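You operate a simulated robot arm through the tools that you are given. There is no shell and no other tool. Be economical: measure what you need, move in short steps, check, and stop when the job is done.

You are at the controls of a simulated two-armed robot. One attempt, no reset.

Task
Join the two tubes on the tube jig with the white tube saddle.
Fine: end to end; loosen the jig wing nut, push them together with the teal stop and tighten it again; the third tube stays where it lies.

The check looks at the end state, three seconds after you hand in, the way a careful person would. Anything else that was tipped, shoved, dropped, spilled or broken makes it a failure.

Robot
Two 7-joint arms with fingered hands on one trunk, on a base that drives. Base frame: it is fixed to the floor where the robot stands at the start and does not move with it; the origin is under the middle of the robot, x ahead of it, y to its left, z up; the surface under the hand at the start is at about z = 860. Units: mm, degrees, N and s.
The left shoulder is at the start at [70, 162, 1251], the right one opposite. With the tool pointing down near the work surface each hand reaches from about 320 to 820 mm from the robot's upright axis, wherever it stands, measured 20 degrees to its own side. Places, roughly: jig wing nut [500, 0, 900]; right half of the tube jig [800, 0, 900]; teal stop [500, 0, 900]; thin copper tube [-500, 6000, 1000]. Payload 4 kg a hand.
The tool frame of a hand sits at the grasp point between the pads (the TCP): z along the fingers, y along the line on which they close. The tips reach 26 mm beyond it. The gripper opens to 132 mm. The gripper's body begins 73 mm behind the TCP. The gripper is a hand of 4 fingers: y runs from the thumb to the fingers, the wrist lies at [0, 0, -224] in the tool frame, and closing takes about 1.5 s.
Orientation is that of the tool frame in the base frame, as a unit quaternion [x, y, z, w]. With the fingers straight down and closing along the base's y, the tool's x points along the base's -x, its y along +y and its z along -z.

Tools
- The arms move only by the tool move_arm. It takes "left_series", "right_series" or both (then of equal length, played together; a hand with none holds still); each is a list of rows, each a list of 6 numbers: the shift along the base's x, y, z in mm, then the turn, a rotation vector about the base's x, y, z in rad. In form: [[x, y, z, wx, wy, wz], ...]. A call has 1 to 8 rows; each row shifts and turns the commanded pose from where the row before left it. "left_jaw" and "right_jaw" are, for a hand that has rows, the closure in counts, from 0 (fully open) to 255 (shut), set as the call begins (left out, the last holds). Rows are played at 5 a second. More than 50 mm and 8.6 degrees between two rows, or a gripper value outside its range, and nothing of the call is played. A pose out of reach is approached as far as the arm can. The call stops where the force on the tool passes 40 N (or 10 N more than at its start, if that is more) or the arm is blocked; 0.2 s more then pass. Each finger travels about 45 mm/s and halts on what it meets, pressing with about 25 N; the grip force reading is that of the motor and also rises with nothing between the fingers. The clock runs only during rows and for 0.2 s after the last one: add rows that do not move to give the fingers time. It gives the time, the measured TCP pose, the force on the tool (base axes), the opening and the grip force at its end, in the units of the frame above (readings bear some noise), with the torque about the TCP (base axes, N m) and any sound that the robot's microphone picked up.
- Cameras (640 x 400 px; columns grow to the right, rows downward): "scene" is now at [132.2, -13.7, 1490.5]; the picture's right is [-0.14, -0.99, 0.00], its down [-0.60, 0.08, -0.80] and it looks along [0.79, -0.11, -0.60] (base axes); focal length 286 px, centre (320, 200). "left" rides on the left gripper at [-73, 6, -94] in its tool frame; the picture's right is [-0.08, -1.00, 0.00], its down [0.78, -0.06, -0.62] and it looks along [0.62, -0.05, 0.79] (tool axes); focal length 230 px, centre (320, 200). "right" rides on the right gripper at [73, 6, -94] in its tool frame; the picture's right is [-0.08, 1.00, 0.00], its down [-0.79, -0.06, -0.62] and it looks along [-0.61, -0.05, 0.79] (tool axes); focal length 230 px, centre (320, 200). There is no depth. A picture from a camera that has moved, and an enlarged one, comes with that camera's place and axes in the base frame and with its lens. The place of the scene camera against the robot may be out by one fixed shift of up to 18 mm in any direction.
- get_image(camera): a new picture of that camera. The clock stands still meanwhile.
- slide_trunk(by): slides the trunk up (or, below 0, down) by that many mm; the arms and the scene camera ride with it, the base frame stays. It gives what a move gives, with no picture.
- base_move(legs): drives the robot by 1 to 6 legs, each [ahead, left, turn to the left] in mm, mm and degrees, along the robot's own axes; the way and the turn of a leg run together, so that a leg with both is an arc; at most 1500 mm and 180 degrees a leg. The arms and the cameras ride along, it lands a little off, and it stops where it bumps. It gives what a move gives.
- curl_fingers(finger1, finger2, finger3, thumb_bend, hand): sets how far each is bent, from 0 (flat) to 1 (curled in); at 0.3 the hand is open as for a grip, at 0.7 the pads meet at the TCP. One left out holds its place. A second passes; each finger stops where it meets its share of the squeeze, and holds until it gets a number again. A gripper value or a shape takes the hand back. It gives what a move gives, with no picture; readings hold the bend of each and the force on the fingers (four entries, about 0 where the hand has none), thumb and palm.
- grasp_type(shape, hand): the hand has 4 fingers and takes this shape, open, in about a second: jaw (thumb against the fingers, like two jaws); tri (thumb and two fingers); tip (a fingertip pinch); poke (one finger out to press); point (the index stretched); flat (the hand flat); cup (the hand cupped); fist (a fist). The gripper value then closes the fingers along that shape, each until it touches; the sizes above hold for jaw. It gives what a move gives, with no picture.
- head_to(pan, tilt): turns the head with the scene camera to pan (to the left, within 86 degrees either way) and tilt (down, from -29 to 69), counted from straight ahead of the robot. It gives what a move gives.
- zoom(camera, box): a new picture of the part [left, top, right, bottom] of that camera's present view, enlarged. The clock stands still meanwhile.
- finish_job(): hands the job in; it is judged then, once.

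Go step by step. Nothing tells you exact positions but the pictures and the camera data: compare them with the known pose of the tool, close in by small moves and look again before you grip or let go. The budget is 120 turns and 92 pictures, counting those below and the enlarged ones. Unless the task says otherwise, let go and move clear before handing in, and close with one line.

The tools are called as name(argument=value, ...) on one line, values as JSON. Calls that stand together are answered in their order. move_arm: Moves the arms, as the interface text tells. Its arguments: {"type":"object","properties":{"left_series":{"type":"array","items":{"type":"array","items":{"type":"number"}}},"left_jaw":{"type":"number"},"right_series":{"type":"array","items":{"type":"array","items":{"type":"number"}}},"right_jaw":{"type":"number"}},"required":[]} The other tools are called the same way: slide_trunk (by) slides the trunk up or down; grasp_type (shape, hand) gives the hand a shape; curl_fingers (finger1, finger2, finger3, thumb_bend, hand) moves the fingers one by one; base_move (legs) drives the base; head_to (pan, tilt) turns the head that bears the scene camera; get_image (camera) takes a picture; zoom (camera, box) takes an enlarged picture of a part of a camera's view; finish_job () hands the job in.

At the start:

```text
t: 0.0
left_tcp_pos: [536.3, 160.2, 1251.0]
left_tool_rot: [0.0, 1.0, 0.0, 0.0]
left_ft_force: [-0.4, 0.3, 0.6]
left_wrist_torque: [0.01, -0.01, 0.0]
left_width: 131.8
left_gripper_force: 0.0
left_shape: jaw
left_bend: [0.3, 0.3, 0.3, 0.3]
left_finger forces: [0.1, 0.1, 0.1, 0.1, 0.0, 0.1]
right_tcp_pos: [605.3, -317.8, 1268.2]
right_tool_rot: [0.001, 1.0, 0.0, 0.001]
right_ft_force: [0.0, -0.5, 0.4]
right_wrist_torque: [-0.01, 0.02, -0.01]
right_width: 131.7
right_gripper_force: 0.1
right_shape: jaw
right_bend: [0.3, 0.3, 0.3, 0.3]
right_finger forces: [0.1, 0.0, 0.0, 0.0, 0.0, 0.1]
trunk travel left (down, up): [-730.0, 210.0]
robot x, y, heading: [1.1, -0.0, -0.2]
head pan, tilt: [-7.9, 37.2]
```

scene: 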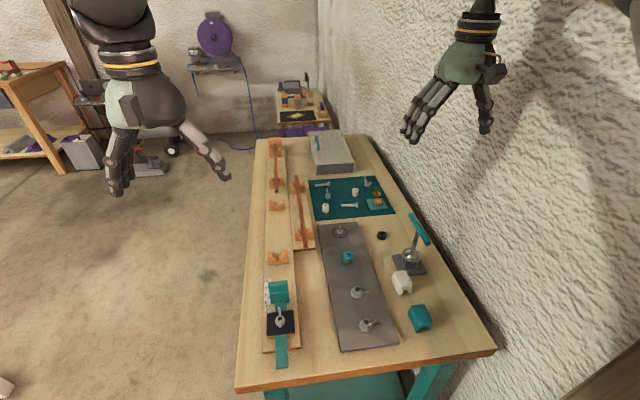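
right: 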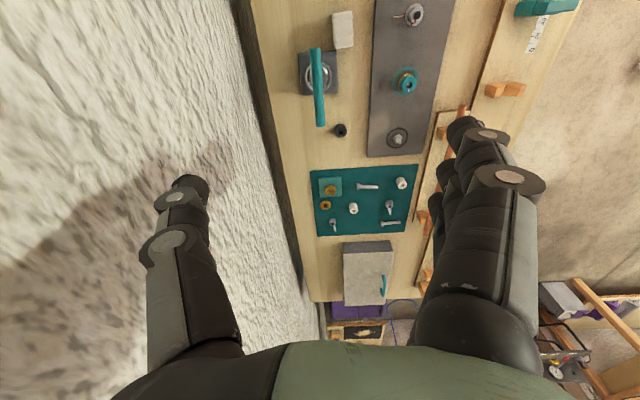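
left: 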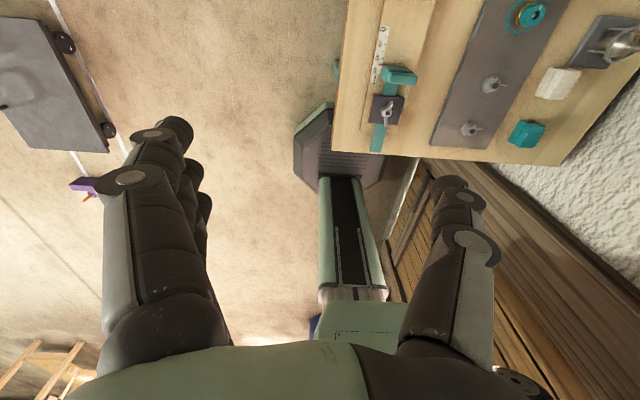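

I see a bench ahead with a tube jig on its left side: a teal stop and wing nut at the near end, and copper tubes further along. I'll zoom in on the details first.

zoom(camera="scene", box=[240, 130, 340, 250])

zoom(camera="scene", box=[230, 240, 350, 380])

zoom(camera="scene", box=[300, 130, 460, 340])

```text
3.33 times, centred on (290, 190) of scene
camera zoom: at [132.2, -13.7, 1490.5], right [-0.14, -0.99, 0.0], down [-0.6, 0.08, -0.8], along [0.79, -0.11, -0.6], focal length 953 px, centre (420, 233)
```

zoom: 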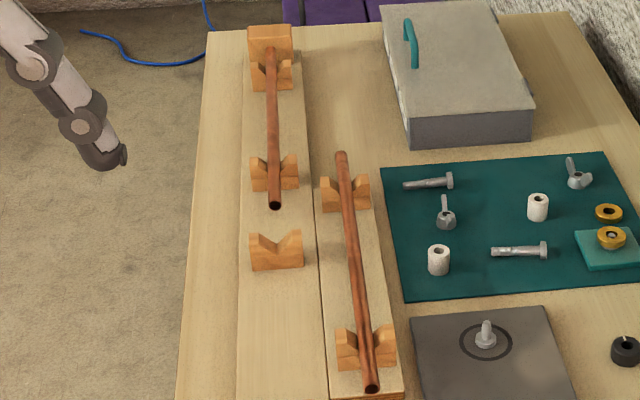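

```text
2.86 times, centred on (290, 310) of scene
camera zoom: at [132.2, -13.7, 1490.5], right [-0.14, -0.99, 0.0], down [-0.6, 0.08, -0.8], along [0.79, -0.11, -0.6], focal length 817 px, centre (406, -114)
```

zoom: 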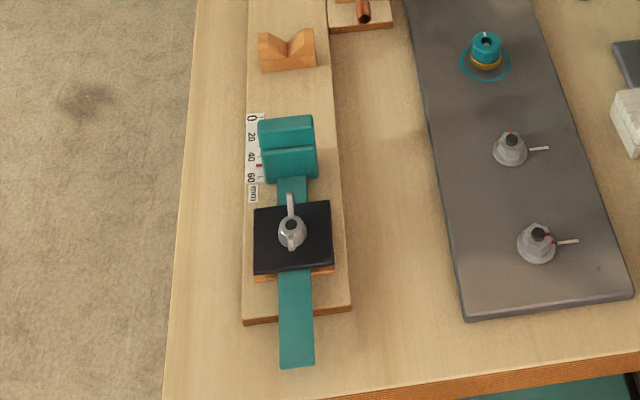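

```text
1.90 times, centred on (380, 235) of scene
camera zoom: at [132.2, -13.7, 1490.5], right [-0.14, -0.99, 0.0], down [-0.6, 0.08, -0.8], along [0.79, -0.11, -0.6], focal length 544 px, centre (206, 133)
```

zoom: 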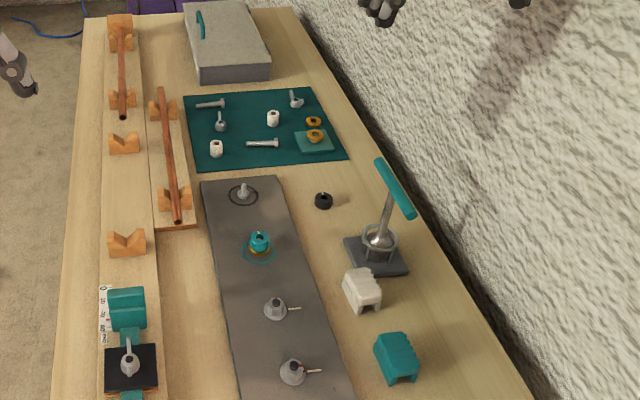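

The jig runs along x at y≈20, with tube 1 at its far end. A second tube lies in the rack at y≈-50. I'll zoom further on the tubes, the saddles and the nut.

zoom(camera="scene", box=[285, 170, 325, 255])

zoom(camera="scene", box=[380, 260, 440, 340])

zoom(camera="scene", box=[255, 270, 310, 370])

```text
4.71 times, centred on (305, 212) of scene
camera zoom: at [132.2, -13.7, 1490.5], right [-0.14, -0.99, 0.0], down [-0.6, 0.08, -0.8], along [0.79, -0.11, -0.6], focal length 1345 px, centre (391, 141)
```

zoom: 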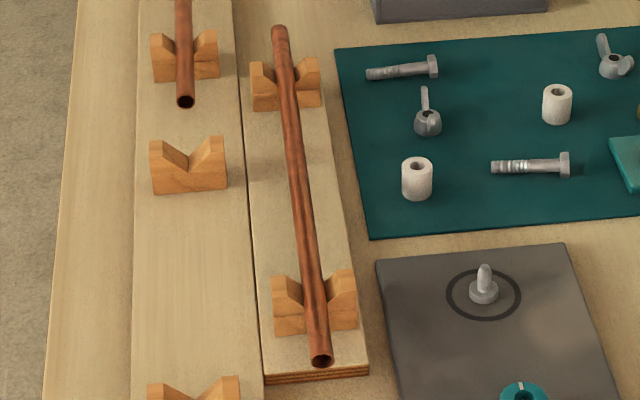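

```text
5.00 times, centred on (410, 300) of scene
camera zoom: at [132.2, -13.7, 1490.5], right [-0.14, -0.99, 0.0], down [-0.6, 0.08, -0.8], along [0.79, -0.11, -0.6], focal length 1429 px, centre (-130, -300)
```

zoom: 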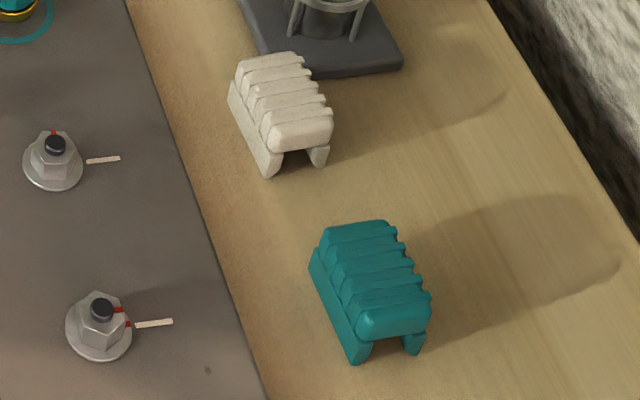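

```text
4.00 times, centred on (282, 320) of scene
camera zoom: at [132.2, -13.7, 1490.5], right [-0.14, -0.99, 0.0], down [-0.6, 0.08, -0.8], along [0.79, -0.11, -0.6], focal length 1143 px, centre (470, -280)
```

zoom: 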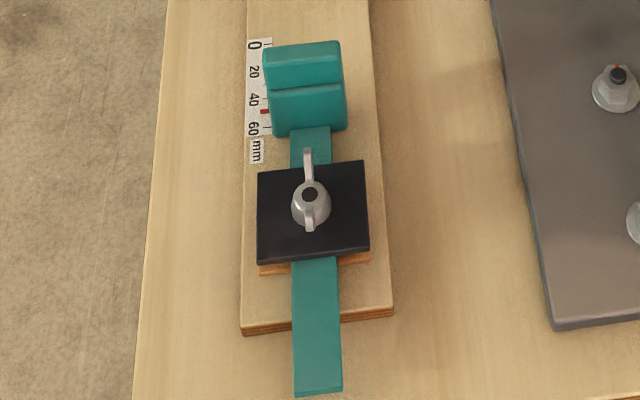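

Both tubes are clear now: tube 2 sits in the rack and the white saddle is an inverted U near (540,-277). I'll drive round to the left side of the bench, facing it, so that both hands reach the jig.

base_move(legs=[[0, 650, 0], [700, 0, 0], [0, 0, -90], [150, 0, 0]])

head_to(pan=0, tilt=48)

get_image(camera="scene")

```text
t: 11.9
left_tcp_pos: [844.9, -40.0, 1253.2]
left_tool_rot: [0.719, 0.695, -0.001, 0.001]
left_ft_force: [0.7, 0.6, -0.4]
left_wrist_torque: [-0.04, -0.03, 0.01]
left_width: 131.8
left_gripper_force: 0.2
left_shape: jaw
left_bend: [0.3, 0.3, 0.3, 0.3]
left_finger forces: [0.0, 0.0, 0.0, 0.1, 0.0, 0.0]
right_tcp_pos: [363.6, -93.8, 1270.2]
right_tool_rot: [0.719, 0.695, -0.001, 0.001]
right_ft_force: [-0.7, -0.4, 0.0]
right_wrist_torque: [-0.04, 0.01, 0.01]
right_width: 131.8
right_gripper_force: 0.0
right_shape: jaw
right_bend: [0.3, 0.3, 0.3, 0.3]
right_finger forces: [0.0, 0.1, 0.1, 0.0, 0.0, 0.1]
trunk travel left (down, up): [-730.0, 210.0]
robot x, y, heading: [704.0, 497.5, -91.7]
head pan, tilt: [-7.9, 37.2]
```

```text
t: 12.7
left_tcp_pos: [844.4, -42.7, 1250.0]
left_tool_rot: [0.72, 0.694, -0.001, 0.0]
left_ft_force: [0.3, -0.6, -0.3]
left_wrist_torque: [0.01, -0.01, -0.04]
left_width: 132.0
left_gripper_force: 0.0
left_shape: jaw
left_bend: [0.3, 0.3, 0.3, 0.3]
left_finger forces: [0.0, 0.0, 0.0, 0.1, 0.2, 0.0]
right_tcp_pos: [361.6, -96.7, 1268.6]
right_tool_rot: [0.719, 0.695, 0.0, 0.0]
right_ft_force: [-1.2, 1.0, -0.9]
right_wrist_torque: [0.03, 0.0, -0.01]
right_width: 131.7
right_gripper_force: 0.1
right_shape: jaw
right_bend: [0.3, 0.3, 0.3, 0.3]
right_finger forces: [0.1, 0.0, 0.1, 0.0, 0.0, 0.0]
trunk travel left (down, up): [-730.0, 210.0]
robot x, y, heading: [703.7, 498.2, -92.0]
head pan, tilt: [0.0, 48.0]
```

```text
82 pictures are left
camera scene: at [694.0, 366.1, 1474.8], right [-1.0, 0.03, 0.0], down [0.03, 0.74, -0.67], along [-0.02, -0.67, -0.74], focal length 286 px, centre (320, 200)
```

scene: 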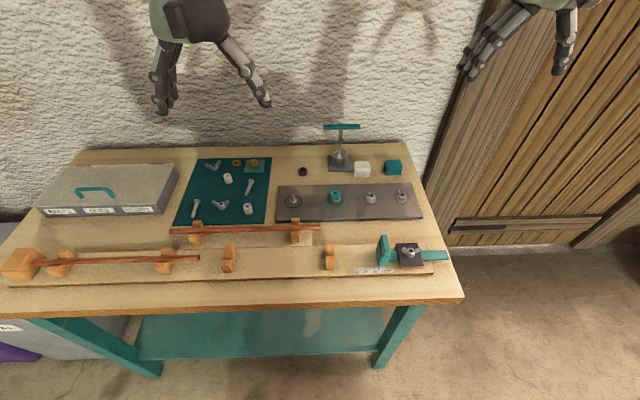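

The drive landed well and the whole jig is in view. I'll zoom in for precise positions.

zoom(camera="scene", box=[160, 210, 340, 290])

zoom(camera="scene", box=[310, 150, 460, 290])

zoom(camera="scene", box=[0, 200, 220, 300])

```text
3.56 times, centred on (250, 250) of scene
camera zoom: at [694.0, 366.1, 1474.8], right [-1.0, 0.03, 0.0], down [0.03, 0.74, -0.67], along [-0.02, -0.67, -0.74], focal length 1016 px, centre (569, 22)
```

zoom: 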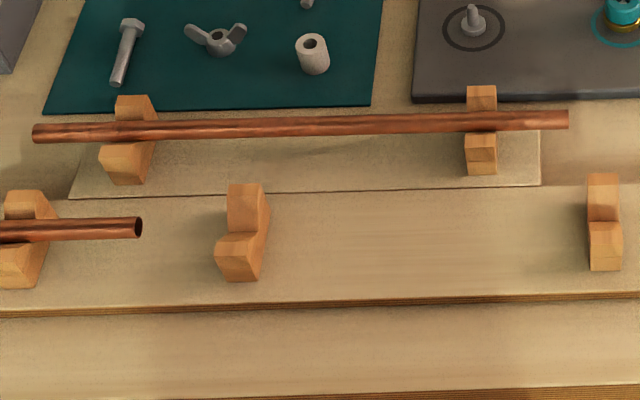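

```text
2.86 times, centred on (385, 220) of scene
camera zoom: at [694.0, 366.1, 1474.8], right [-1.0, 0.03, 0.0], down [0.03, 0.74, -0.67], along [-0.02, -0.67, -0.74], focal length 817 px, centre (134, 143)
```

zoom: 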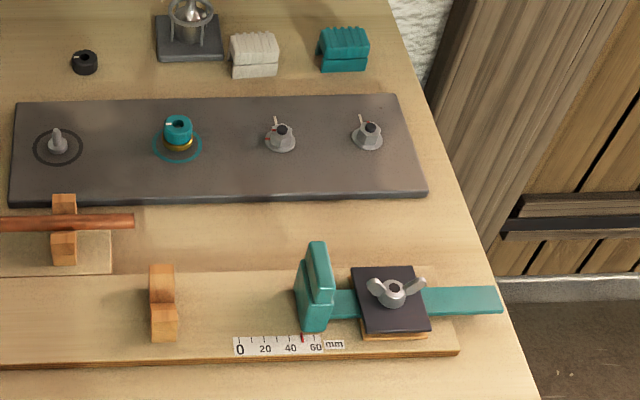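

```text
2.91 times, centred on (110, 250) of scene
camera zoom: at [694.0, 366.1, 1474.8], right [-1.0, 0.03, 0.0], down [0.03, 0.74, -0.67], along [-0.02, -0.67, -0.74], focal length 832 px, centre (931, 54)
```

zoom: 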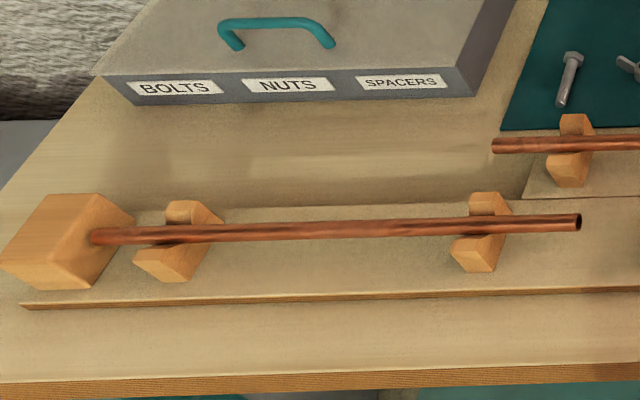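

Tube 2 runs from about x=683 to 1045 at y≈-51. Tube 1 ends at x≈956, y≈24, and the stop face is at about x=545. I'll bring the left hand over the middle of tube 2, turning it so that it closes along y.

move_arm(left_series=[[2, -1, -15, 0, 0, -0.1395], [2, -1, -15, 0, 0, -0.1395], [2, -1, -15, 0, 0, -0.1395], [2, -1, -15, 0, 0, -0.1395], [2, -1, -15, 0, 0, -0.1395], [2, -1, -15, 0, 0, -0.1395], [2, -1, -15, 0, 0, -0.1395], [2, -1, -15, 0, 0, -0.1395]])

move_arm(left_series=[[2, -1, -20, 0, 0, -0.1395], [1, 0, -20, 0, 0, -0.1395], [1, 0, -20, 0, 0, -0.1395], [0, 0, -20, 0, 0, 0], [0, 0, 0, 0, 0, 0]], left_jaw=60)

get_image(camera="left")

zoom(camera="scene", box=[120, 100, 380, 290])

```text
t: 14.5
left_tcp_pos: [859.4, -50.2, 1132.4]
left_tool_rot: [0.978, 0.208, 0.002, 0.001]
left_ft_force: [-0.6, -0.3, 0.4]
left_wrist_torque: [0.0, 0.01, -0.03]
left_width: 131.6
left_gripper_force: 0.1
left_shape: jaw
left_bend: [0.3, 0.3, 0.3, 0.3]
left_finger forces: [0.0, 0.0, 0.1, 0.0, 0.0, 0.0]
right_tcp_pos: [362.2, -94.5, 1268.3]
right_tool_rot: [0.72, 0.694, 0.0, 0.001]
right_ft_force: [-0.1, 0.4, -0.1]
right_wrist_torque: [0.0, -0.03, 0.02]
right_width: 131.6
right_gripper_force: 0.1
right_shape: jaw
right_bend: [0.3, 0.3, 0.3, 0.3]
right_finger forces: [0.0, 0.0, 0.0, 0.1, 0.0, 0.1]
trunk travel left (down, up): [-730.0, 210.0]
robot x, y, heading: [704.1, 497.3, -92.0]
head pan, tilt: [0.0, 48.0]
```

```text
t: 15.7
left_tcp_pos: [791.8, 3.2, 1041.8]
left_tool_rot: [1.0, 0.002, -0.001, 0.001]
left_ft_force: [0.2, 0.4, 0.4]
left_wrist_torque: [0.01, -0.01, -0.01]
left_width: 101.1
left_gripper_force: 0.0
left_shape: jaw
left_bend: [0.62, 0.62, 0.62, 0.58]
left_finger forces: [0.0, 0.0, 0.0, 0.0, 0.0, 0.1]
left hand out of reach, approached as far as the arm can: row 1, 2, 3
right_tcp_pos: [362.8, -96.0, 1268.9]
right_tool_rot: [0.719, 0.695, 0.0, 0.0]
right_ft_force: [0.2, -0.8, -0.3]
right_wrist_torque: [0.01, 0.04, -0.01]
right_width: 131.8
right_gripper_force: 0.0
right_shape: jaw
right_bend: [0.3, 0.3, 0.3, 0.3]
right_finger forces: [0.0, 0.0, 0.0, 0.0, 0.1, 0.1]
trunk travel left (down, up): [-730.0, 210.0]
robot x, y, heading: [703.8, 500.0, -91.7]
head pan, tilt: [0.0, 48.0]
```

```text
78 pictures are left
camera left: at [717.0, -2.7, 1135.1], right [-0.08, 1.0, 0.0], down [0.78, 0.07, 0.62], along [0.61, 0.05, -0.79], focal length 230 px, centre (320, 200)
```

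left: 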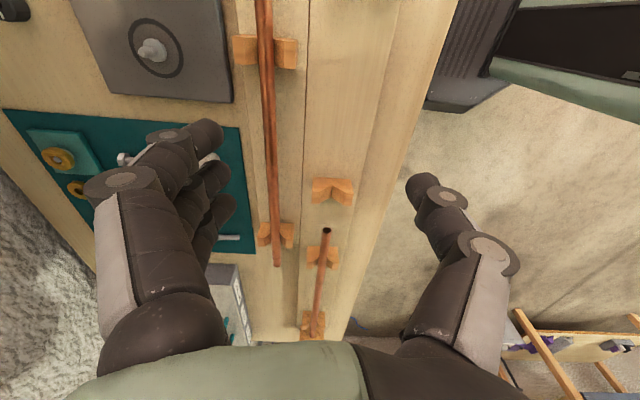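

```text
2.11 times, centred on (250, 195) of scene
camera zoom: at [694.1, 367.2, 1474.9], right [-1.0, 0.03, 0.0], down [0.03, 0.74, -0.67], along [-0.02, -0.67, -0.74], focal length 602 px, centre (467, 210)
```

zoom: 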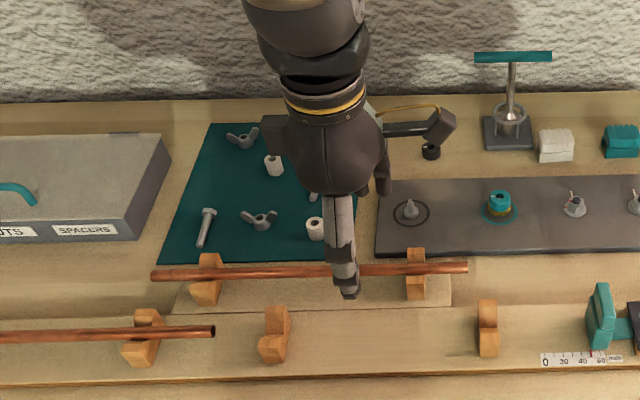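

The turn pulled the hand off its course, but it now has the wanted orientation at (792,3,1042). I'll move it over the tube in small steps to see whether it holds.

move_arm(left_series=[[12, -9, 0, 0, 0, 0], [12, -9, 0, 0, 0, 0], [12, -9, 0, 0, 0, 0], [12, -9, 0, 0, 0, 0], [12, -9, 0, 0, 0, 0], [0, 0, 0, 0, 0, 0]])

```text
t: 17.1
left_tcp_pos: [791.3, 3.1, 1042.1]
left_tool_rot: [1.0, 0.003, 0.001, 0.0]
left_ft_force: [0.7, 0.2, 0.4]
left_wrist_torque: [0.02, -0.01, -0.02]
left_width: 101.4
left_gripper_force: 0.1
left_shape: jaw
left_bend: [0.62, 0.62, 0.62, 0.58]
left_finger forces: [0.1, 0.1, 0.0, 0.1, 0.0, 0.0]
left hand out of reach, approached as far as the arm can: row 1, 2, 3, 4, 5
right_tcp_pos: [363.7, -97.8, 1267.7]
right_tool_rot: [0.719, 0.695, 0.0, 0.001]
right_ft_force: [0.2, 0.6, -0.1]
right_wrist_torque: [-0.01, 0.0, -0.03]
right_width: 131.8
right_gripper_force: 0.0
right_shape: jaw
right_bend: [0.3, 0.3, 0.3, 0.3]
right_finger forces: [0.0, 0.0, 0.0, 0.1, 0.0, 0.2]
trunk travel left (down, up): [-730.0, 210.0]
robot x, y, heading: [704.1, 495.7, -91.9]
head pan, tilt: [0.0, 48.0]
```

This turning direction hits a wrist limit. I'll turn the hand the other way, so that the fingers point towards the robot.

move_arm(left_series=[[0, 0, 0, 0, 0, 0.149], [0, 0, 0, 0, 0, 0.149], [0, 0, 0, 0, 0, 0.149], [0, 0, 0, 0, 0, 0.149], [0, 0, 0, 0, 0, 0.149], [0, 0, 0, 0, 0, 0.149], [0, 0, 0, 0, 0, 0.149], [0, 0, 0, 0, 0, 0.149]])

move_arm(left_series=[[0, 0, 0, 0, 0, 0.149], [0, 0, 0, 0, 0, 0.149], [0, 0, 0, 0, 0, 0.149], [0, 0, 0, 0, 0, 0.149], [0, 0, 0, 0, 0, 0.149], [0, 0, 0, 0, 0, 0.149], [0, 0, 0, 0, 0, 0.149], [0, 0, 0, 0, 0, 0.149]])

move_arm(left_series=[[0, 0, 0, 0, 0, 0.149], [0, 0, 0, 0, 0, 0.149], [0, 0, 0, 0, 0, 0.149], [0, 0, 0, 0, 0, 0.149], [0, 0, 0, 0, 0, 0.149], [0, 0, 0, 0, 0, 0]])

```text
t: 18.9
left_tcp_pos: [792.5, 1.8, 1042.1]
left_tool_rot: [0.826, 0.564, 0.001, 0.0]
left_ft_force: [-0.2, 0.5, -0.7]
left_wrist_torque: [0.01, 0.0, -0.02]
left_width: 101.2
left_gripper_force: 0.0
left_shape: jaw
left_bend: [0.62, 0.62, 0.62, 0.58]
left_finger forces: [0.0, 0.0, 0.0, 0.0, 0.0, 0.0]
right_tcp_pos: [362.9, -97.3, 1269.1]
right_tool_rot: [0.719, 0.695, 0.0, -0.001]
right_ft_force: [0.7, 0.3, -0.1]
right_wrist_torque: [-0.01, 0.0, -0.01]
right_width: 132.0
right_gripper_force: 0.1
right_shape: jaw
right_bend: [0.3, 0.3, 0.3, 0.3]
right_finger forces: [0.1, 0.0, 0.0, 0.0, 0.0, 0.0]
trunk travel left (down, up): [-730.0, 210.0]
robot x, y, heading: [702.6, 499.1, -92.4]
head pan, tilt: [0.0, 48.0]
```

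```text
t: 20.7
left_tcp_pos: [791.8, 3.3, 1041.7]
left_tool_rot: [0.367, 0.93, 0.0, 0.0]
left_ft_force: [-0.2, 0.3, -0.4]
left_wrist_torque: [-0.03, 0.02, -0.02]
left_width: 101.1
left_gripper_force: 0.0
left_shape: jaw
left_bend: [0.62, 0.62, 0.62, 0.58]
left_finger forces: [0.1, 0.0, 0.0, 0.0, 0.0, 0.0]
right_tcp_pos: [362.6, -97.3, 1268.2]
right_tool_rot: [0.718, 0.696, 0.0, 0.0]
right_ft_force: [0.0, -0.4, 0.0]
right_wrist_torque: [-0.01, -0.01, -0.03]
right_width: 131.7
right_gripper_force: 0.0
right_shape: jaw
right_bend: [0.3, 0.3, 0.3, 0.3]
right_finger forces: [0.1, 0.0, 0.0, 0.0, 0.1, 0.1]
trunk travel left (down, up): [-730.0, 210.0]
robot x, y, heading: [702.5, 499.6, -91.9]
head pan, tilt: [0.0, 48.0]
```

```text
t: 22.1
left_tcp_pos: [791.0, 3.2, 1042.5]
left_tool_rot: [0.004, 1.0, -0.001, 0.0]
left_ft_force: [0.8, 0.2, 0.4]
left_wrist_torque: [-0.01, -0.01, -0.01]
left_width: 101.3
left_gripper_force: 0.1
left_shape: jaw
left_bend: [0.62, 0.62, 0.62, 0.58]
left_finger forces: [0.1, 0.1, 0.0, 0.0, 0.0, 0.0]
right_tcp_pos: [363.1, -96.2, 1268.5]
right_tool_rot: [0.719, 0.696, -0.001, 0.0]
right_ft_force: [0.7, 0.0, 0.6]
right_wrist_torque: [-0.04, 0.02, 0.0]
right_width: 132.0
right_gripper_force: 0.1
right_shape: jaw
right_bend: [0.3, 0.3, 0.3, 0.3]
right_finger forces: [0.0, 0.1, 0.0, 0.0, 0.0, 0.0]
trunk travel left (down, up): [-730.0, 210.0]
robot x, y, heading: [704.5, 498.1, -92.0]
head pan, tilt: [0.0, 48.0]
```

The full turn works in this direction. Now I'll move over the tube.

move_arm(left_series=[[12, -9, -4, 0, 0, 0], [12, -9, -4, 0, 0, 0], [12, -9, -4, 0, 0, 0], [12, -9, -4, 0, 0, 0], [12, -13, -4, 0, 0, 0], [13, 0, 0, 0, 0, 0], [0, 0, 0, 0, 0, 0]])

get_image(camera="left")

zoom(camera="scene", box=[120, 120, 360, 290])

```text
t: 23.7
left_tcp_pos: [863.4, -43.7, 1021.2]
left_tool_rot: [0.004, 1.0, 0.0, 0.0]
left_ft_force: [-0.9, 0.2, 0.0]
left_wrist_torque: [0.03, -0.01, 0.0]
left_width: 101.5
left_gripper_force: 0.0
left_shape: jaw
left_bend: [0.62, 0.62, 0.62, 0.58]
left_finger forces: [0.0, 0.1, 0.0, 0.0, 0.0, 0.0]
right_tcp_pos: [362.8, -97.2, 1268.7]
right_tool_rot: [0.719, 0.695, 0.001, 0.0]
right_ft_force: [-0.2, -0.4, -0.6]
right_wrist_torque: [0.0, -0.02, -0.01]
right_width: 132.0
right_gripper_force: 0.1
right_shape: jaw
right_bend: [0.3, 0.3, 0.3, 0.3]
right_finger forces: [0.0, 0.0, 0.0, 0.1, 0.0, 0.1]
trunk travel left (down, up): [-730.0, 210.0]
robot x, y, heading: [705.4, 500.8, -92.0]
head pan, tilt: [0.0, 48.0]
```

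```text
76 pictures are left
camera left: at [937.3, -40.2, 1115.3], right [0.07, -1.0, 0.0], down [-0.79, -0.05, 0.62], along [-0.61, -0.04, -0.79], focal length 230 px, centre (320, 200)
```

left: 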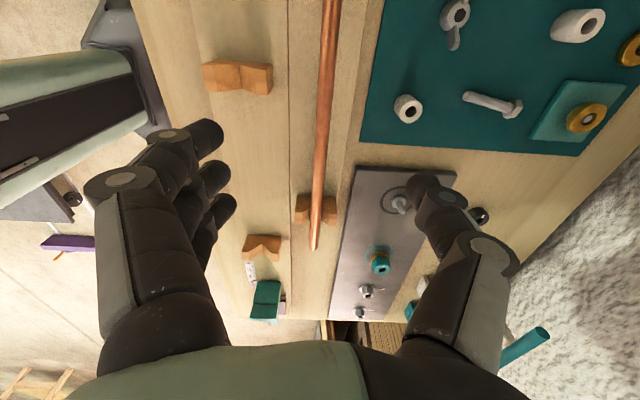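

```text
2.35 times, centred on (240, 205) of scene
camera zoom: at [693.9, 367.0, 1474.8], right [-1.0, 0.03, 0.0], down [0.03, 0.74, -0.67], along [-0.02, -0.67, -0.74], focal length 673 px, centre (508, 188)
```

zoom: 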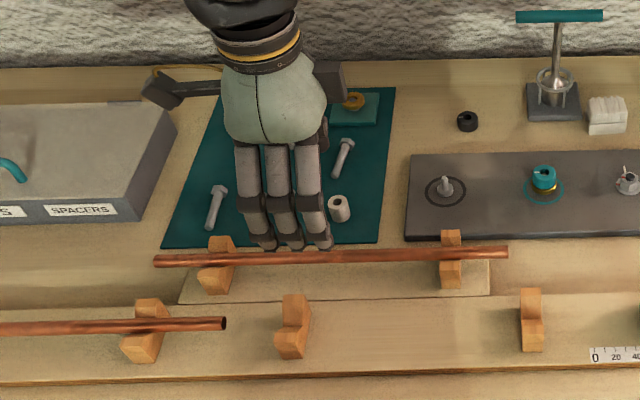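

Comparing both hand-camera views puts the tube axis near z≈895 and y≈-49, with its middle near x≈862. I'll descend partway and look again.

move_arm(left_series=[[0, -1, -25, 0, 0, 0], [0, -1, -25, 0, 0, 0], [0, -1, -25, 0, 0, 0], [0, -1, -20, 0, 0, 0], [0, 0, 0, 0, 0, 0]])

get_image(camera="left")

zoom(camera="scene", box=[160, 160, 320, 270])

```text
t: 24.9
left_tcp_pos: [866.2, -49.5, 928.9]
left_tool_rot: [0.004, 1.0, -0.001, 0.0]
left_ft_force: [1.2, -1.8, 11.7]
left_wrist_torque: [0.67, -0.38, -0.14]
left_width: 101.1
left_gripper_force: 0.0
left_shape: jaw
left_bend: [0.65, 0.62, 0.62, 0.58]
left_finger forces: [11.9, 0.1, 0.0, 0.0, 0.2, 0.0]
right_tcp_pos: [362.5, -95.3, 1268.8]
right_tool_rot: [0.719, 0.695, -0.001, 0.001]
right_ft_force: [0.2, 0.2, 0.5]
right_wrist_torque: [0.01, 0.0, -0.03]
right_width: 131.6
right_gripper_force: 0.1
right_shape: jaw
right_bend: [0.3, 0.3, 0.3, 0.3]
right_finger forces: [0.0, 0.0, 0.1, 0.0, 0.0, 0.1]
trunk travel left (down, up): [-730.0, 210.0]
robot x, y, heading: [702.3, 496.2, -91.8]
head pan, tilt: [0.0, 48.0]
```

```text
74 pictures are left
camera left: at [938.8, -45.5, 1022.3], right [0.07, -1.0, 0.0], down [-0.79, -0.05, 0.62], along [-0.61, -0.04, -0.79], focal length 230 px, centre (320, 200)
```

left: 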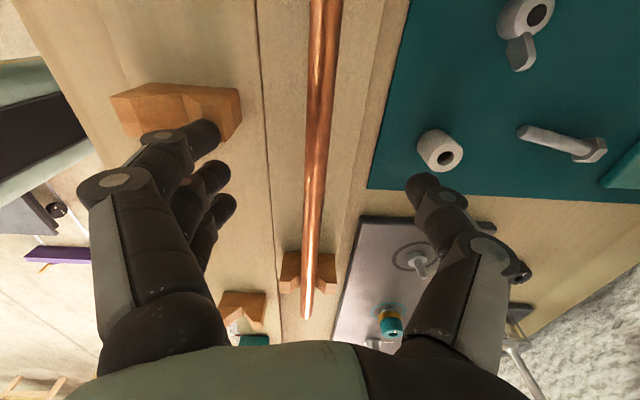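

```text
3.64 times, centred on (240, 215) of scene
camera zoom: at [693.9, 368.3, 1475.1], right [-1.0, 0.03, 0.0], down [0.03, 0.74, -0.67], along [-0.02, -0.67, -0.74], focal length 1040 px, centre (611, 146)
```

zoom: 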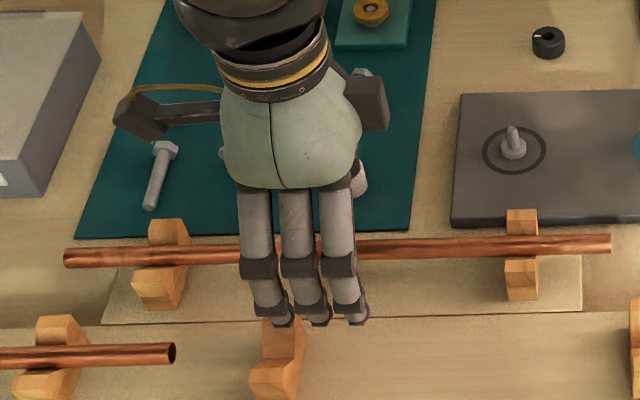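

A finger touched the jig's V-block, so I'll lift, close to about 60 mm and shift slightly in -x before going down again.

move_arm(left_series=[[0, 0, 20, 0, 0, 0], [0, 0, 20, 0, 0, 0], [-8, 0, 0, 0, 0, 0], [-4, 1, 0, 0, 0, 0], [0, 0, 0, 0, 0, 0], [0, 0, 0, 0, 0, 0]], left_jaw=140)

get_image(camera="left")

```text
t: 26.3
left_tcp_pos: [853.3, -48.9, 968.0]
left_tool_rot: [0.004, 1.0, 0.0, 0.0]
left_ft_force: [-0.2, -0.1, 0.4]
left_wrist_torque: [0.01, 0.01, 0.04]
left_width: 60.3
left_gripper_force: 0.1
left_shape: jaw
left_bend: [0.73, 0.73, 0.73, 0.7]
left_finger forces: [0.0, 0.0, 0.1, 0.1, 0.0, 0.1]
right_tcp_pos: [363.9, -97.1, 1268.4]
right_tool_rot: [0.719, 0.695, 0.001, 0.0]
right_ft_force: [-0.2, -1.1, 0.4]
right_wrist_torque: [0.02, -0.01, 0.0]
right_width: 131.8
right_gripper_force: 0.1
right_shape: jaw
right_bend: [0.3, 0.3, 0.3, 0.3]
right_finger forces: [0.0, 0.0, 0.1, 0.0, 0.0, 0.0]
trunk travel left (down, up): [-730.0, 210.0]
robot x, y, heading: [703.0, 497.1, -92.0]
head pan, tilt: [0.0, 48.0]
```

```text
72 pictures are left
camera left: at [925.4, -44.1, 1060.9], right [0.07, -1.0, 0.0], down [-0.79, -0.05, 0.62], along [-0.61, -0.04, -0.79], focal length 230 px, centre (320, 200)
```

left: 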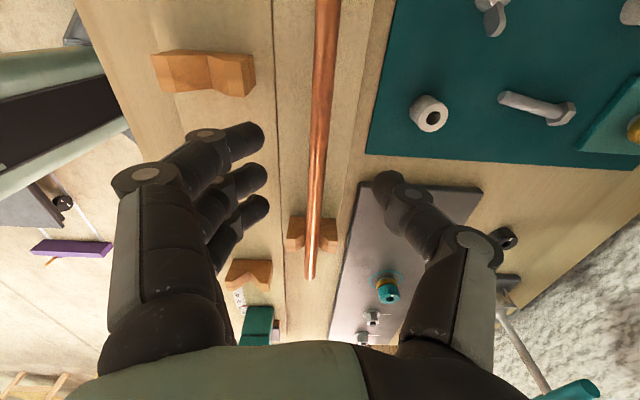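

The hand is centred on the tube. I'll descend slowly to about z=908.

move_arm(left_series=[[0, 0, -15, 0, 0, 0], [0, 0, -15, 0, 0, 0], [0, 0, -12, 0, 0, 0], [0, 0, -10, 0, 0, 0], [0, 0, -8, 0, 0, 0], [0, 0, 0, 0, 0, 0]])

get_image(camera="left")

zoom(camera="scene", box=[160, 160, 320, 270])

```text
t: 27.7
left_tcp_pos: [853.0, -48.6, 908.8]
left_tool_rot: [0.005, 1.0, 0.0, 0.0]
left_ft_force: [-0.5, 0.4, -0.8]
left_wrist_torque: [0.03, -0.02, 0.01]
left_width: 60.3
left_gripper_force: 0.1
left_shape: jaw
left_bend: [0.73, 0.73, 0.73, 0.7]
left_finger forces: [0.2, 0.0, 0.0, 0.1, 0.0, 0.0]
right_tcp_pos: [362.9, -96.0, 1268.8]
right_tool_rot: [0.719, 0.695, 0.0, 0.0]
right_ft_force: [0.0, 0.7, 0.3]
right_wrist_torque: [-0.03, -0.04, 0.02]
right_width: 131.9
right_gripper_force: 0.1
right_shape: jaw
right_bend: [0.3, 0.3, 0.3, 0.3]
right_finger forces: [0.0, 0.0, 0.0, 0.1, 0.0, 0.0]
trunk travel left (down, up): [-730.0, 210.0]
robot x, y, heading: [705.1, 497.8, -91.9]
head pan, tilt: [0.0, 48.0]
```

```text
71 pictures are left
camera left: at [924.1, -44.0, 1000.6], right [0.07, -1.0, 0.0], down [-0.79, -0.05, 0.62], along [-0.61, -0.04, -0.79], focal length 230 px, centre (320, 200)
```

left: 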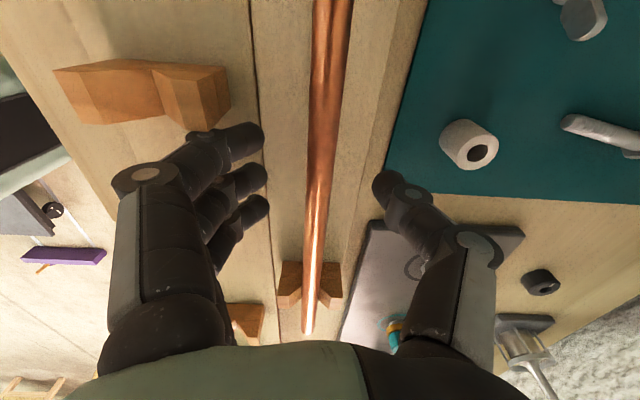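

```text
3.64 times, centred on (240, 215) of scene
camera zoom: at [694.0, 367.1, 1474.8], right [-1.0, 0.03, 0.0], down [0.03, 0.74, -0.67], along [-0.02, -0.67, -0.74], focal length 1040 px, centre (611, 146)
```

zoom: 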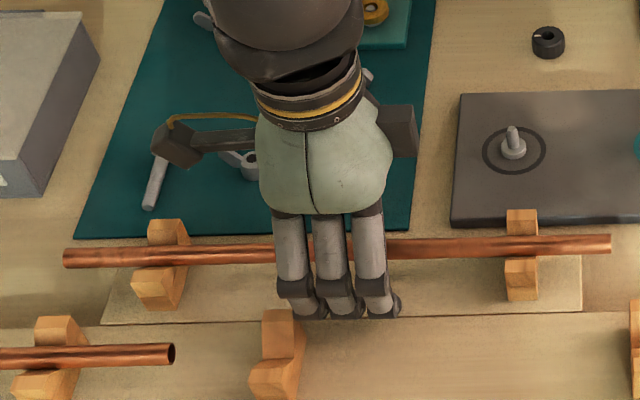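

The tube lies between the fingers. I'll go down a bit more and close.

move_arm(left_series=[[0, 0, -3, 0, 0, 0], [0, 0, -3, 0, 0, 0], [0, 0, 0, 0, 0, 0]])

move_arm(left_series=[[0, 0, 0, 0, 0, 0], [0, 0, 0, 0, 0, 0], [0, 0, 0, 0, 0, 0], [0, 0, 0, 0, 0, 0], [0, 0, 0, 0, 0, 0], [0, 0, 0, 0, 0, 0], [0, 0, 0, 0, 0, 0]], left_jaw=255)

get_image(camera="left")

zoom(camera="scene", box=[160, 160, 320, 270])

```text
t: 28.5
left_tcp_pos: [852.2, -48.5, 901.4]
left_tool_rot: [0.005, 1.0, 0.001, 0.0]
left_ft_force: [-1.4, -0.1, -0.2]
left_wrist_torque: [0.04, -0.03, 0.02]
left_width: 60.4
left_gripper_force: 0.0
left_shape: jaw
left_bend: [0.73, 0.73, 0.73, 0.7]
left_finger forces: [0.8, 0.1, 0.0, 0.0, 0.0, 0.1]
right_tcp_pos: [362.7, -97.2, 1268.5]
right_tool_rot: [0.718, 0.696, 0.0, 0.0]
right_ft_force: [0.1, -0.7, -0.8]
right_wrist_torque: [0.02, -0.03, 0.03]
right_width: 131.8
right_gripper_force: 0.0
right_shape: jaw
right_bend: [0.3, 0.3, 0.3, 0.3]
right_finger forces: [0.0, 0.1, 0.1, 0.1, 0.0, 0.1]
trunk travel left (down, up): [-730.0, 210.0]
robot x, y, heading: [704.6, 496.7, -92.2]
head pan, tilt: [0.0, 48.0]
```

```text
t: 30.1
left_tcp_pos: [852.3, -48.9, 901.7]
left_tool_rot: [0.005, 1.0, 0.001, 0.0]
left_ft_force: [0.4, -3.0, 4.1]
left_wrist_torque: [-0.02, -0.04, -0.21]
left_width: 0.1
left_gripper_force: 24.8
left_shape: jaw
left_bend: [0.76, 0.6, 0.63, 0.65]
left_finger forces: [0.0, 0.0, 6.5, 0.0, 0.0, 0.1]
right_tcp_pos: [363.2, -97.6, 1269.1]
right_tool_rot: [0.719, 0.695, 0.0, 0.0]
right_ft_force: [0.5, 0.5, 0.1]
right_wrist_torque: [0.0, -0.02, -0.03]
right_width: 131.7
right_gripper_force: 0.0
right_shape: jaw
right_bend: [0.3, 0.3, 0.3, 0.3]
right_finger forces: [0.1, 0.1, 0.0, 0.1, 0.0, 0.1]
trunk travel left (down, up): [-730.0, 210.0]
robot x, y, heading: [704.7, 494.3, -92.2]
head pan, tilt: [0.0, 48.0]
```

```text
69 pictures are left
camera left: at [924.6, -44.5, 994.5], right [0.07, -1.0, 0.0], down [-0.79, -0.05, 0.62], along [-0.62, -0.04, -0.79], focal length 230 px, centre (320, 200)
```

left: 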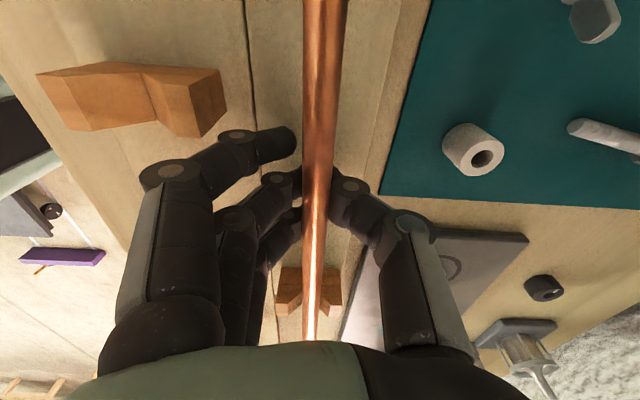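

```text
3.64 times, centred on (240, 215) of scene
camera zoom: at [694.0, 367.0, 1474.9], right [-1.0, 0.03, 0.0], down [0.03, 0.74, -0.67], along [-0.02, -0.67, -0.74], focal length 1040 px, centre (611, 146)
```

zoom: 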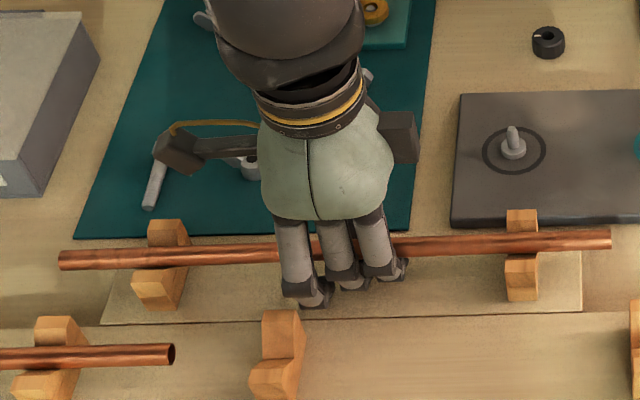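

The fingers appear to hold the tube. I'll test with a small lift.

move_arm(left_series=[[0, 0, 8, 0, 0, 0], [0, 0, 8, 0, 0, 0], [0, 0, 8, 0, 0, 0], [0, 0, 8, 0, 0, 0], [0, 0, 0, 0, 0, 0]])

zoom(camera="scene", box=[140, 150, 340, 290])

get_image(camera="left")

```text
t: 31.3
left_tcp_pos: [853.1, -47.3, 933.0]
left_tool_rot: [0.004, 1.0, 0.002, 0.0]
left_ft_force: [0.1, 0.0, -0.3]
left_wrist_torque: [-0.02, 0.01, 0.02]
left_width: 0.1
left_gripper_force: 24.4
left_shape: jaw
left_bend: [0.76, 0.58, 0.67, 0.65]
left_finger forces: [0.6, 0.0, 1.6, 0.0, 1.7, 0.1]
right_tcp_pos: [362.4, -97.2, 1268.4]
right_tool_rot: [0.719, 0.695, 0.001, 0.0]
right_ft_force: [-0.5, 0.8, -0.1]
right_wrist_torque: [0.0, -0.03, 0.02]
right_width: 132.1
right_gripper_force: 0.1
right_shape: jaw
right_bend: [0.3, 0.3, 0.3, 0.3]
right_finger forces: [0.0, 0.0, 0.1, 0.1, 0.0, 0.0]
trunk travel left (down, up): [-730.0, 210.0]
robot x, y, heading: [703.3, 500.2, -92.2]
head pan, tilt: [0.0, 48.0]
```

```text
2.86 times, centred on (240, 220) of scene
camera zoom: at [694.2, 366.7, 1474.8], right [-1.0, 0.03, 0.0], down [0.03, 0.74, -0.67], along [-0.02, -0.67, -0.74], focal length 817 px, centre (549, 143)
```

zoom: 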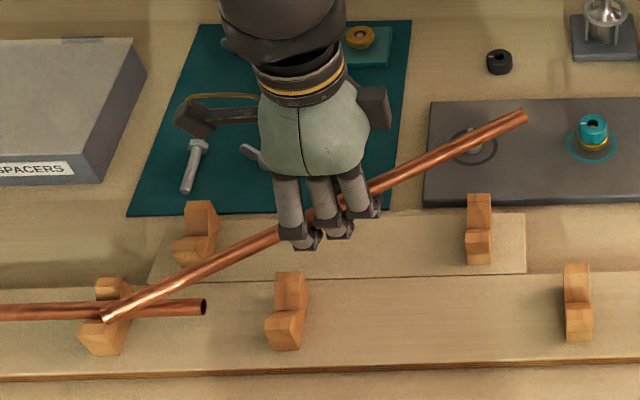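

```text
66 pictures are left
camera left: at [925.5, -43.4, 1025.8], right [0.07, -1.0, 0.0], down [-0.79, -0.05, 0.62], along [-0.61, -0.04, -0.79], focal length 230 px, centre (320, 200)
```

left: 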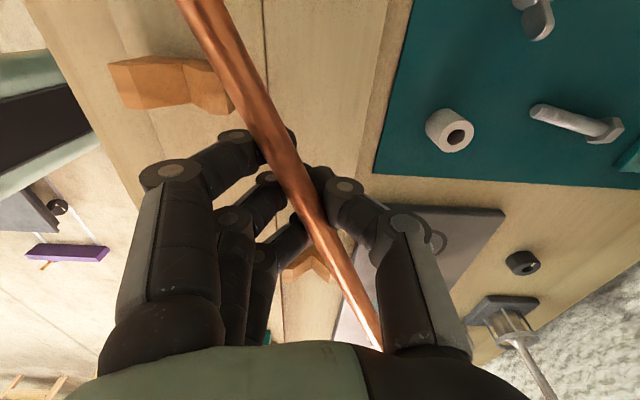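

The tube came up but yawed about 32° in a loose grip. I'll turn the hand gently to bring the tube back parallel, still clear above the blocks.

move_arm(left_series=[[0, 0, 4, 0, 0, 0], [0, 0, 4, 0, 0, -0.06], [0, 0, 4, 0, 0, -0.1], [0, 0, 0, 0, 0, -0.1], [0, 0, 0, 0, 0, -0.1], [0, 0, 0, 0, 0, -0.1], [0, 0, 0, 0, 0, -0.08], [0, 0, 0, 0, 0, 0]])

zoom(camera="scene", box=[140, 150, 340, 290])

get_image(camera="left")

```text
t: 33.1
left_tcp_pos: [852.2, -47.7, 945.4]
left_tool_rot: [0.271, 0.962, 0.0, 0.001]
left_ft_force: [1.1, -0.2, -0.9]
left_wrist_torque: [-0.02, 0.0, 0.0]
left_width: 0.0
left_gripper_force: 25.3
left_shape: jaw
left_bend: [0.76, 0.58, 0.67, 0.65]
left_finger forces: [0.7, 0.0, 1.5, 0.0, 1.6, 0.1]
right_tcp_pos: [362.4, -96.9, 1268.0]
right_tool_rot: [0.719, 0.695, 0.0, 0.0]
right_ft_force: [-0.1, -0.2, 0.9]
right_wrist_torque: [-0.01, -0.01, -0.02]
right_width: 132.0
right_gripper_force: 0.1
right_shape: jaw
right_bend: [0.3, 0.3, 0.3, 0.3]
right_finger forces: [0.0, 0.0, 0.0, 0.0, 0.0, 0.0]
trunk travel left (down, up): [-730.0, 210.0]
robot x, y, heading: [702.7, 494.8, -92.0]
head pan, tilt: [0.0, 48.0]
```

```text
2.86 times, centred on (240, 220) of scene
camera zoom: at [694.2, 366.7, 1474.8], right [-1.0, 0.03, 0.0], down [0.03, 0.74, -0.67], along [-0.02, -0.67, -0.74], focal length 817 px, centre (549, 143)
```

zoom: 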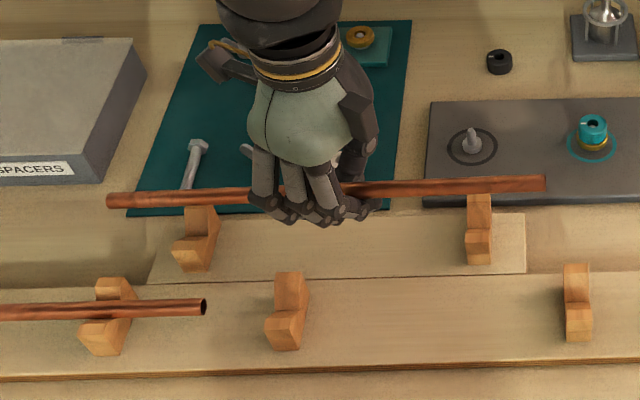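

```text
64 pictures are left
camera left: at [917.4, -82.6, 1039.0], right [-0.45, -0.89, 0.0], down [-0.7, 0.36, 0.62], along [-0.55, 0.28, -0.79], focal length 230 px, centre (320, 200)
```

left: 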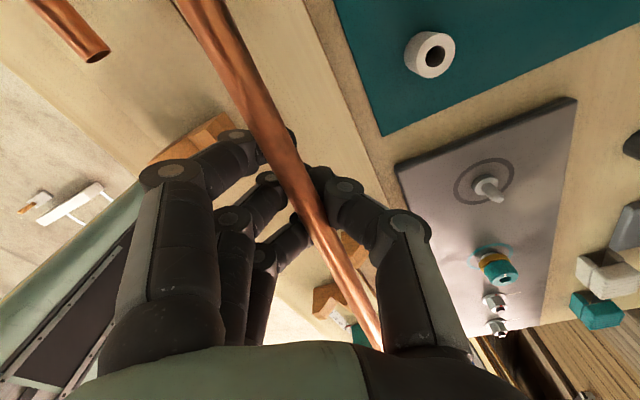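

The tube moves rigidly with the hand and is parallel to the jig again. I'll carry it over the jig: about -102 in x, +73 in y, and a little higher.

move_arm(left_series=[[0, 0, 15, 0, 0, 0], [-20, 10, 5, 0, 0, 0], [-20, 15, 0, 0, 0, 0], [-20, 15, 0, 0, 0, 0], [-20, 15, 0, 0, 0, 0], [-12, 10, 0, 0, 0, 0], [-10, 8, 0, 0, 0, 0], [0, 0, 0, 0, 0, 0]])

zoom(camera="scene", box=[180, 170, 400, 310])

get_image(camera="left")

```text
t: 34.9
left_tcp_pos: [750.3, 24.9, 965.5]
left_tool_rot: [0.27, 0.963, 0.0, 0.0]
left_ft_force: [-0.2, -0.1, -1.2]
left_wrist_torque: [0.03, -0.01, 0.0]
left_width: 0.0
left_gripper_force: 25.3
left_shape: jaw
left_bend: [0.76, 0.58, 0.67, 0.65]
left_finger forces: [0.7, 0.0, 1.5, 0.0, 1.7, 0.0]
right_tcp_pos: [363.0, -97.2, 1268.9]
right_tool_rot: [0.719, 0.695, 0.0, 0.0]
right_ft_force: [-0.9, 0.0, 1.0]
right_wrist_torque: [-0.02, -0.01, 0.03]
right_width: 131.7
right_gripper_force: 0.0
right_shape: jaw
right_bend: [0.3, 0.3, 0.3, 0.3]
right_finger forces: [0.0, 0.0, 0.0, 0.0, 0.0, 0.0]
trunk travel left (down, up): [-730.0, 210.0]
robot x, y, heading: [701.9, 495.7, -91.8]
head pan, tilt: [0.0, 48.0]
```

```text
2.86 times, centred on (290, 240) of scene
camera zoom: at [694.2, 366.7, 1474.8], right [-1.0, 0.03, 0.0], down [0.03, 0.74, -0.67], along [-0.02, -0.67, -0.74], focal length 817 px, centre (406, 86)
```

zoom: 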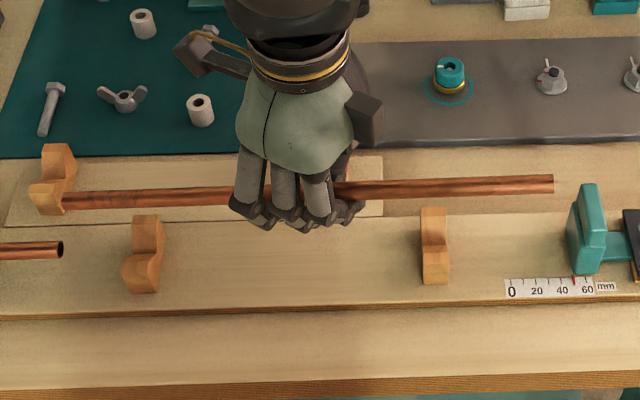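

```text
62 pictures are left
camera left: at [814.1, -9.3, 1059.5], right [-0.45, -0.89, 0.0], down [-0.7, 0.36, 0.62], along [-0.55, 0.28, -0.79], focal length 230 px, centre (320, 200)
```

left: 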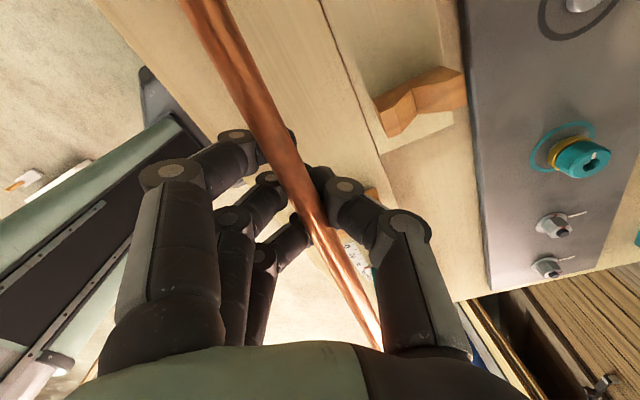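

The tube spans about x=572–942 in scene coordinates, with a 20 mm gap to tube 1. I'll shift 4 mm in y and lower it into the V-blocks, in stages.

move_arm(left_series=[[0, 2, -12, 0, 0, 0], [0, 2, -12, 0, 0, 0], [0, 0, -12, 0, 0, 0], [0, 0, -8, 0, 0, 0], [0, 0, -6, 0, 0, 0], [0, 0, 0, 0, 0, 0]])

zoom(camera="scene", box=[180, 190, 400, 300])

```text
t: 36.3
left_tcp_pos: [751.0, 28.7, 915.1]
left_tool_rot: [0.27, 0.963, 0.0, 0.0]
left_ft_force: [-0.7, 1.1, -0.9]
left_wrist_torque: [-0.01, 0.02, -0.03]
left_width: 0.0
left_gripper_force: 25.0
left_shape: jaw
left_bend: [0.76, 0.58, 0.67, 0.65]
left_finger forces: [0.7, 0.0, 1.5, 0.1, 1.7, 0.0]
right_tcp_pos: [362.9, -97.0, 1266.7]
right_tool_rot: [0.719, 0.695, 0.0, 0.0]
right_ft_force: [1.0, 0.6, 0.4]
right_wrist_torque: [-0.01, 0.03, 0.01]
right_width: 132.1
right_gripper_force: 0.0
right_shape: jaw
right_bend: [0.3, 0.3, 0.3, 0.3]
right_finger forces: [0.1, 0.1, 0.0, 0.0, 0.0, 0.0]
trunk travel left (down, up): [-730.0, 210.0]
robot x, y, heading: [703.3, 496.2, -92.0]
head pan, tilt: [0.0, 48.0]
```

```text
2.91 times, centred on (290, 245) of scene
camera zoom: at [694.0, 366.9, 1474.8], right [-1.0, 0.03, 0.0], down [0.03, 0.74, -0.67], along [-0.02, -0.67, -0.74], focal length 832 px, centre (407, 69)
```

zoom: 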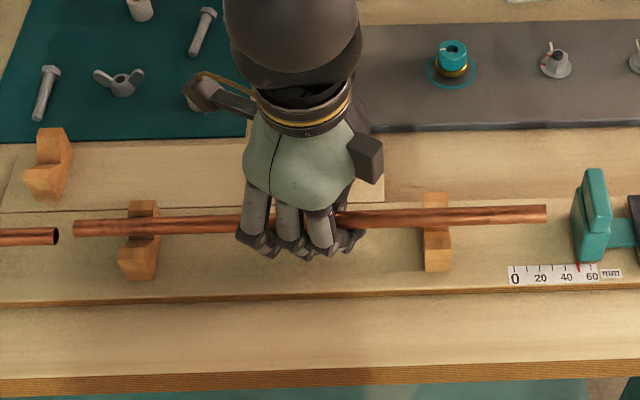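

The tube is aligned with the V-blocks and close to seating. I'll lower it in small steps.

move_arm(left_series=[[0, 0, -3, 0, 0, 0], [0, 0, -3, 0, 0, 0], [0, 0, -3, 0, 0, 0], [0, 0, -2, 0, 0, 0], [0, 0, 0, 0, 0, 0]])

zoom(camera="scene", box=[180, 190, 400, 300])

```text
t: 37.5
left_tcp_pos: [749.8, 26.9, 905.2]
left_tool_rot: [0.27, 0.963, 0.0, 0.0]
left_ft_force: [-0.7, -0.2, -1.6]
left_wrist_torque: [-0.02, -0.07, 0.01]
left_width: 0.2
left_gripper_force: 24.8
left_shape: jaw
left_bend: [0.76, 0.58, 0.67, 0.65]
left_finger forces: [0.1, 0.0, 1.7, 0.0, 1.4, 0.1]
right_tcp_pos: [363.2, -97.5, 1269.0]
right_tool_rot: [0.719, 0.696, 0.0, 0.001]
right_ft_force: [0.1, 0.3, -0.5]
right_wrist_torque: [-0.01, -0.01, -0.02]
right_width: 131.7
right_gripper_force: 0.1
right_shape: jaw
right_bend: [0.3, 0.3, 0.3, 0.3]
right_finger forces: [0.0, 0.0, 0.0, 0.0, 0.0, 0.1]
trunk travel left (down, up): [-730.0, 210.0]
robot x, y, heading: [705.4, 496.0, -92.1]
head pan, tilt: [0.0, 48.0]
```

```text
2.91 times, centred on (290, 245) of scene
camera zoom: at [694.1, 366.9, 1474.8], right [-1.0, 0.03, 0.0], down [0.03, 0.74, -0.67], along [-0.02, -0.67, -0.74], focal length 832 px, centre (407, 69)
```

zoom: 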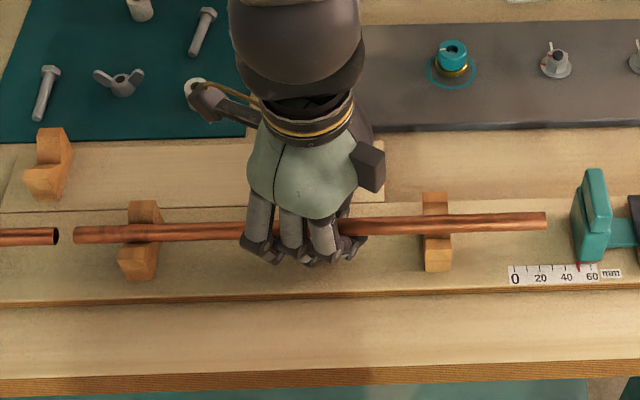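

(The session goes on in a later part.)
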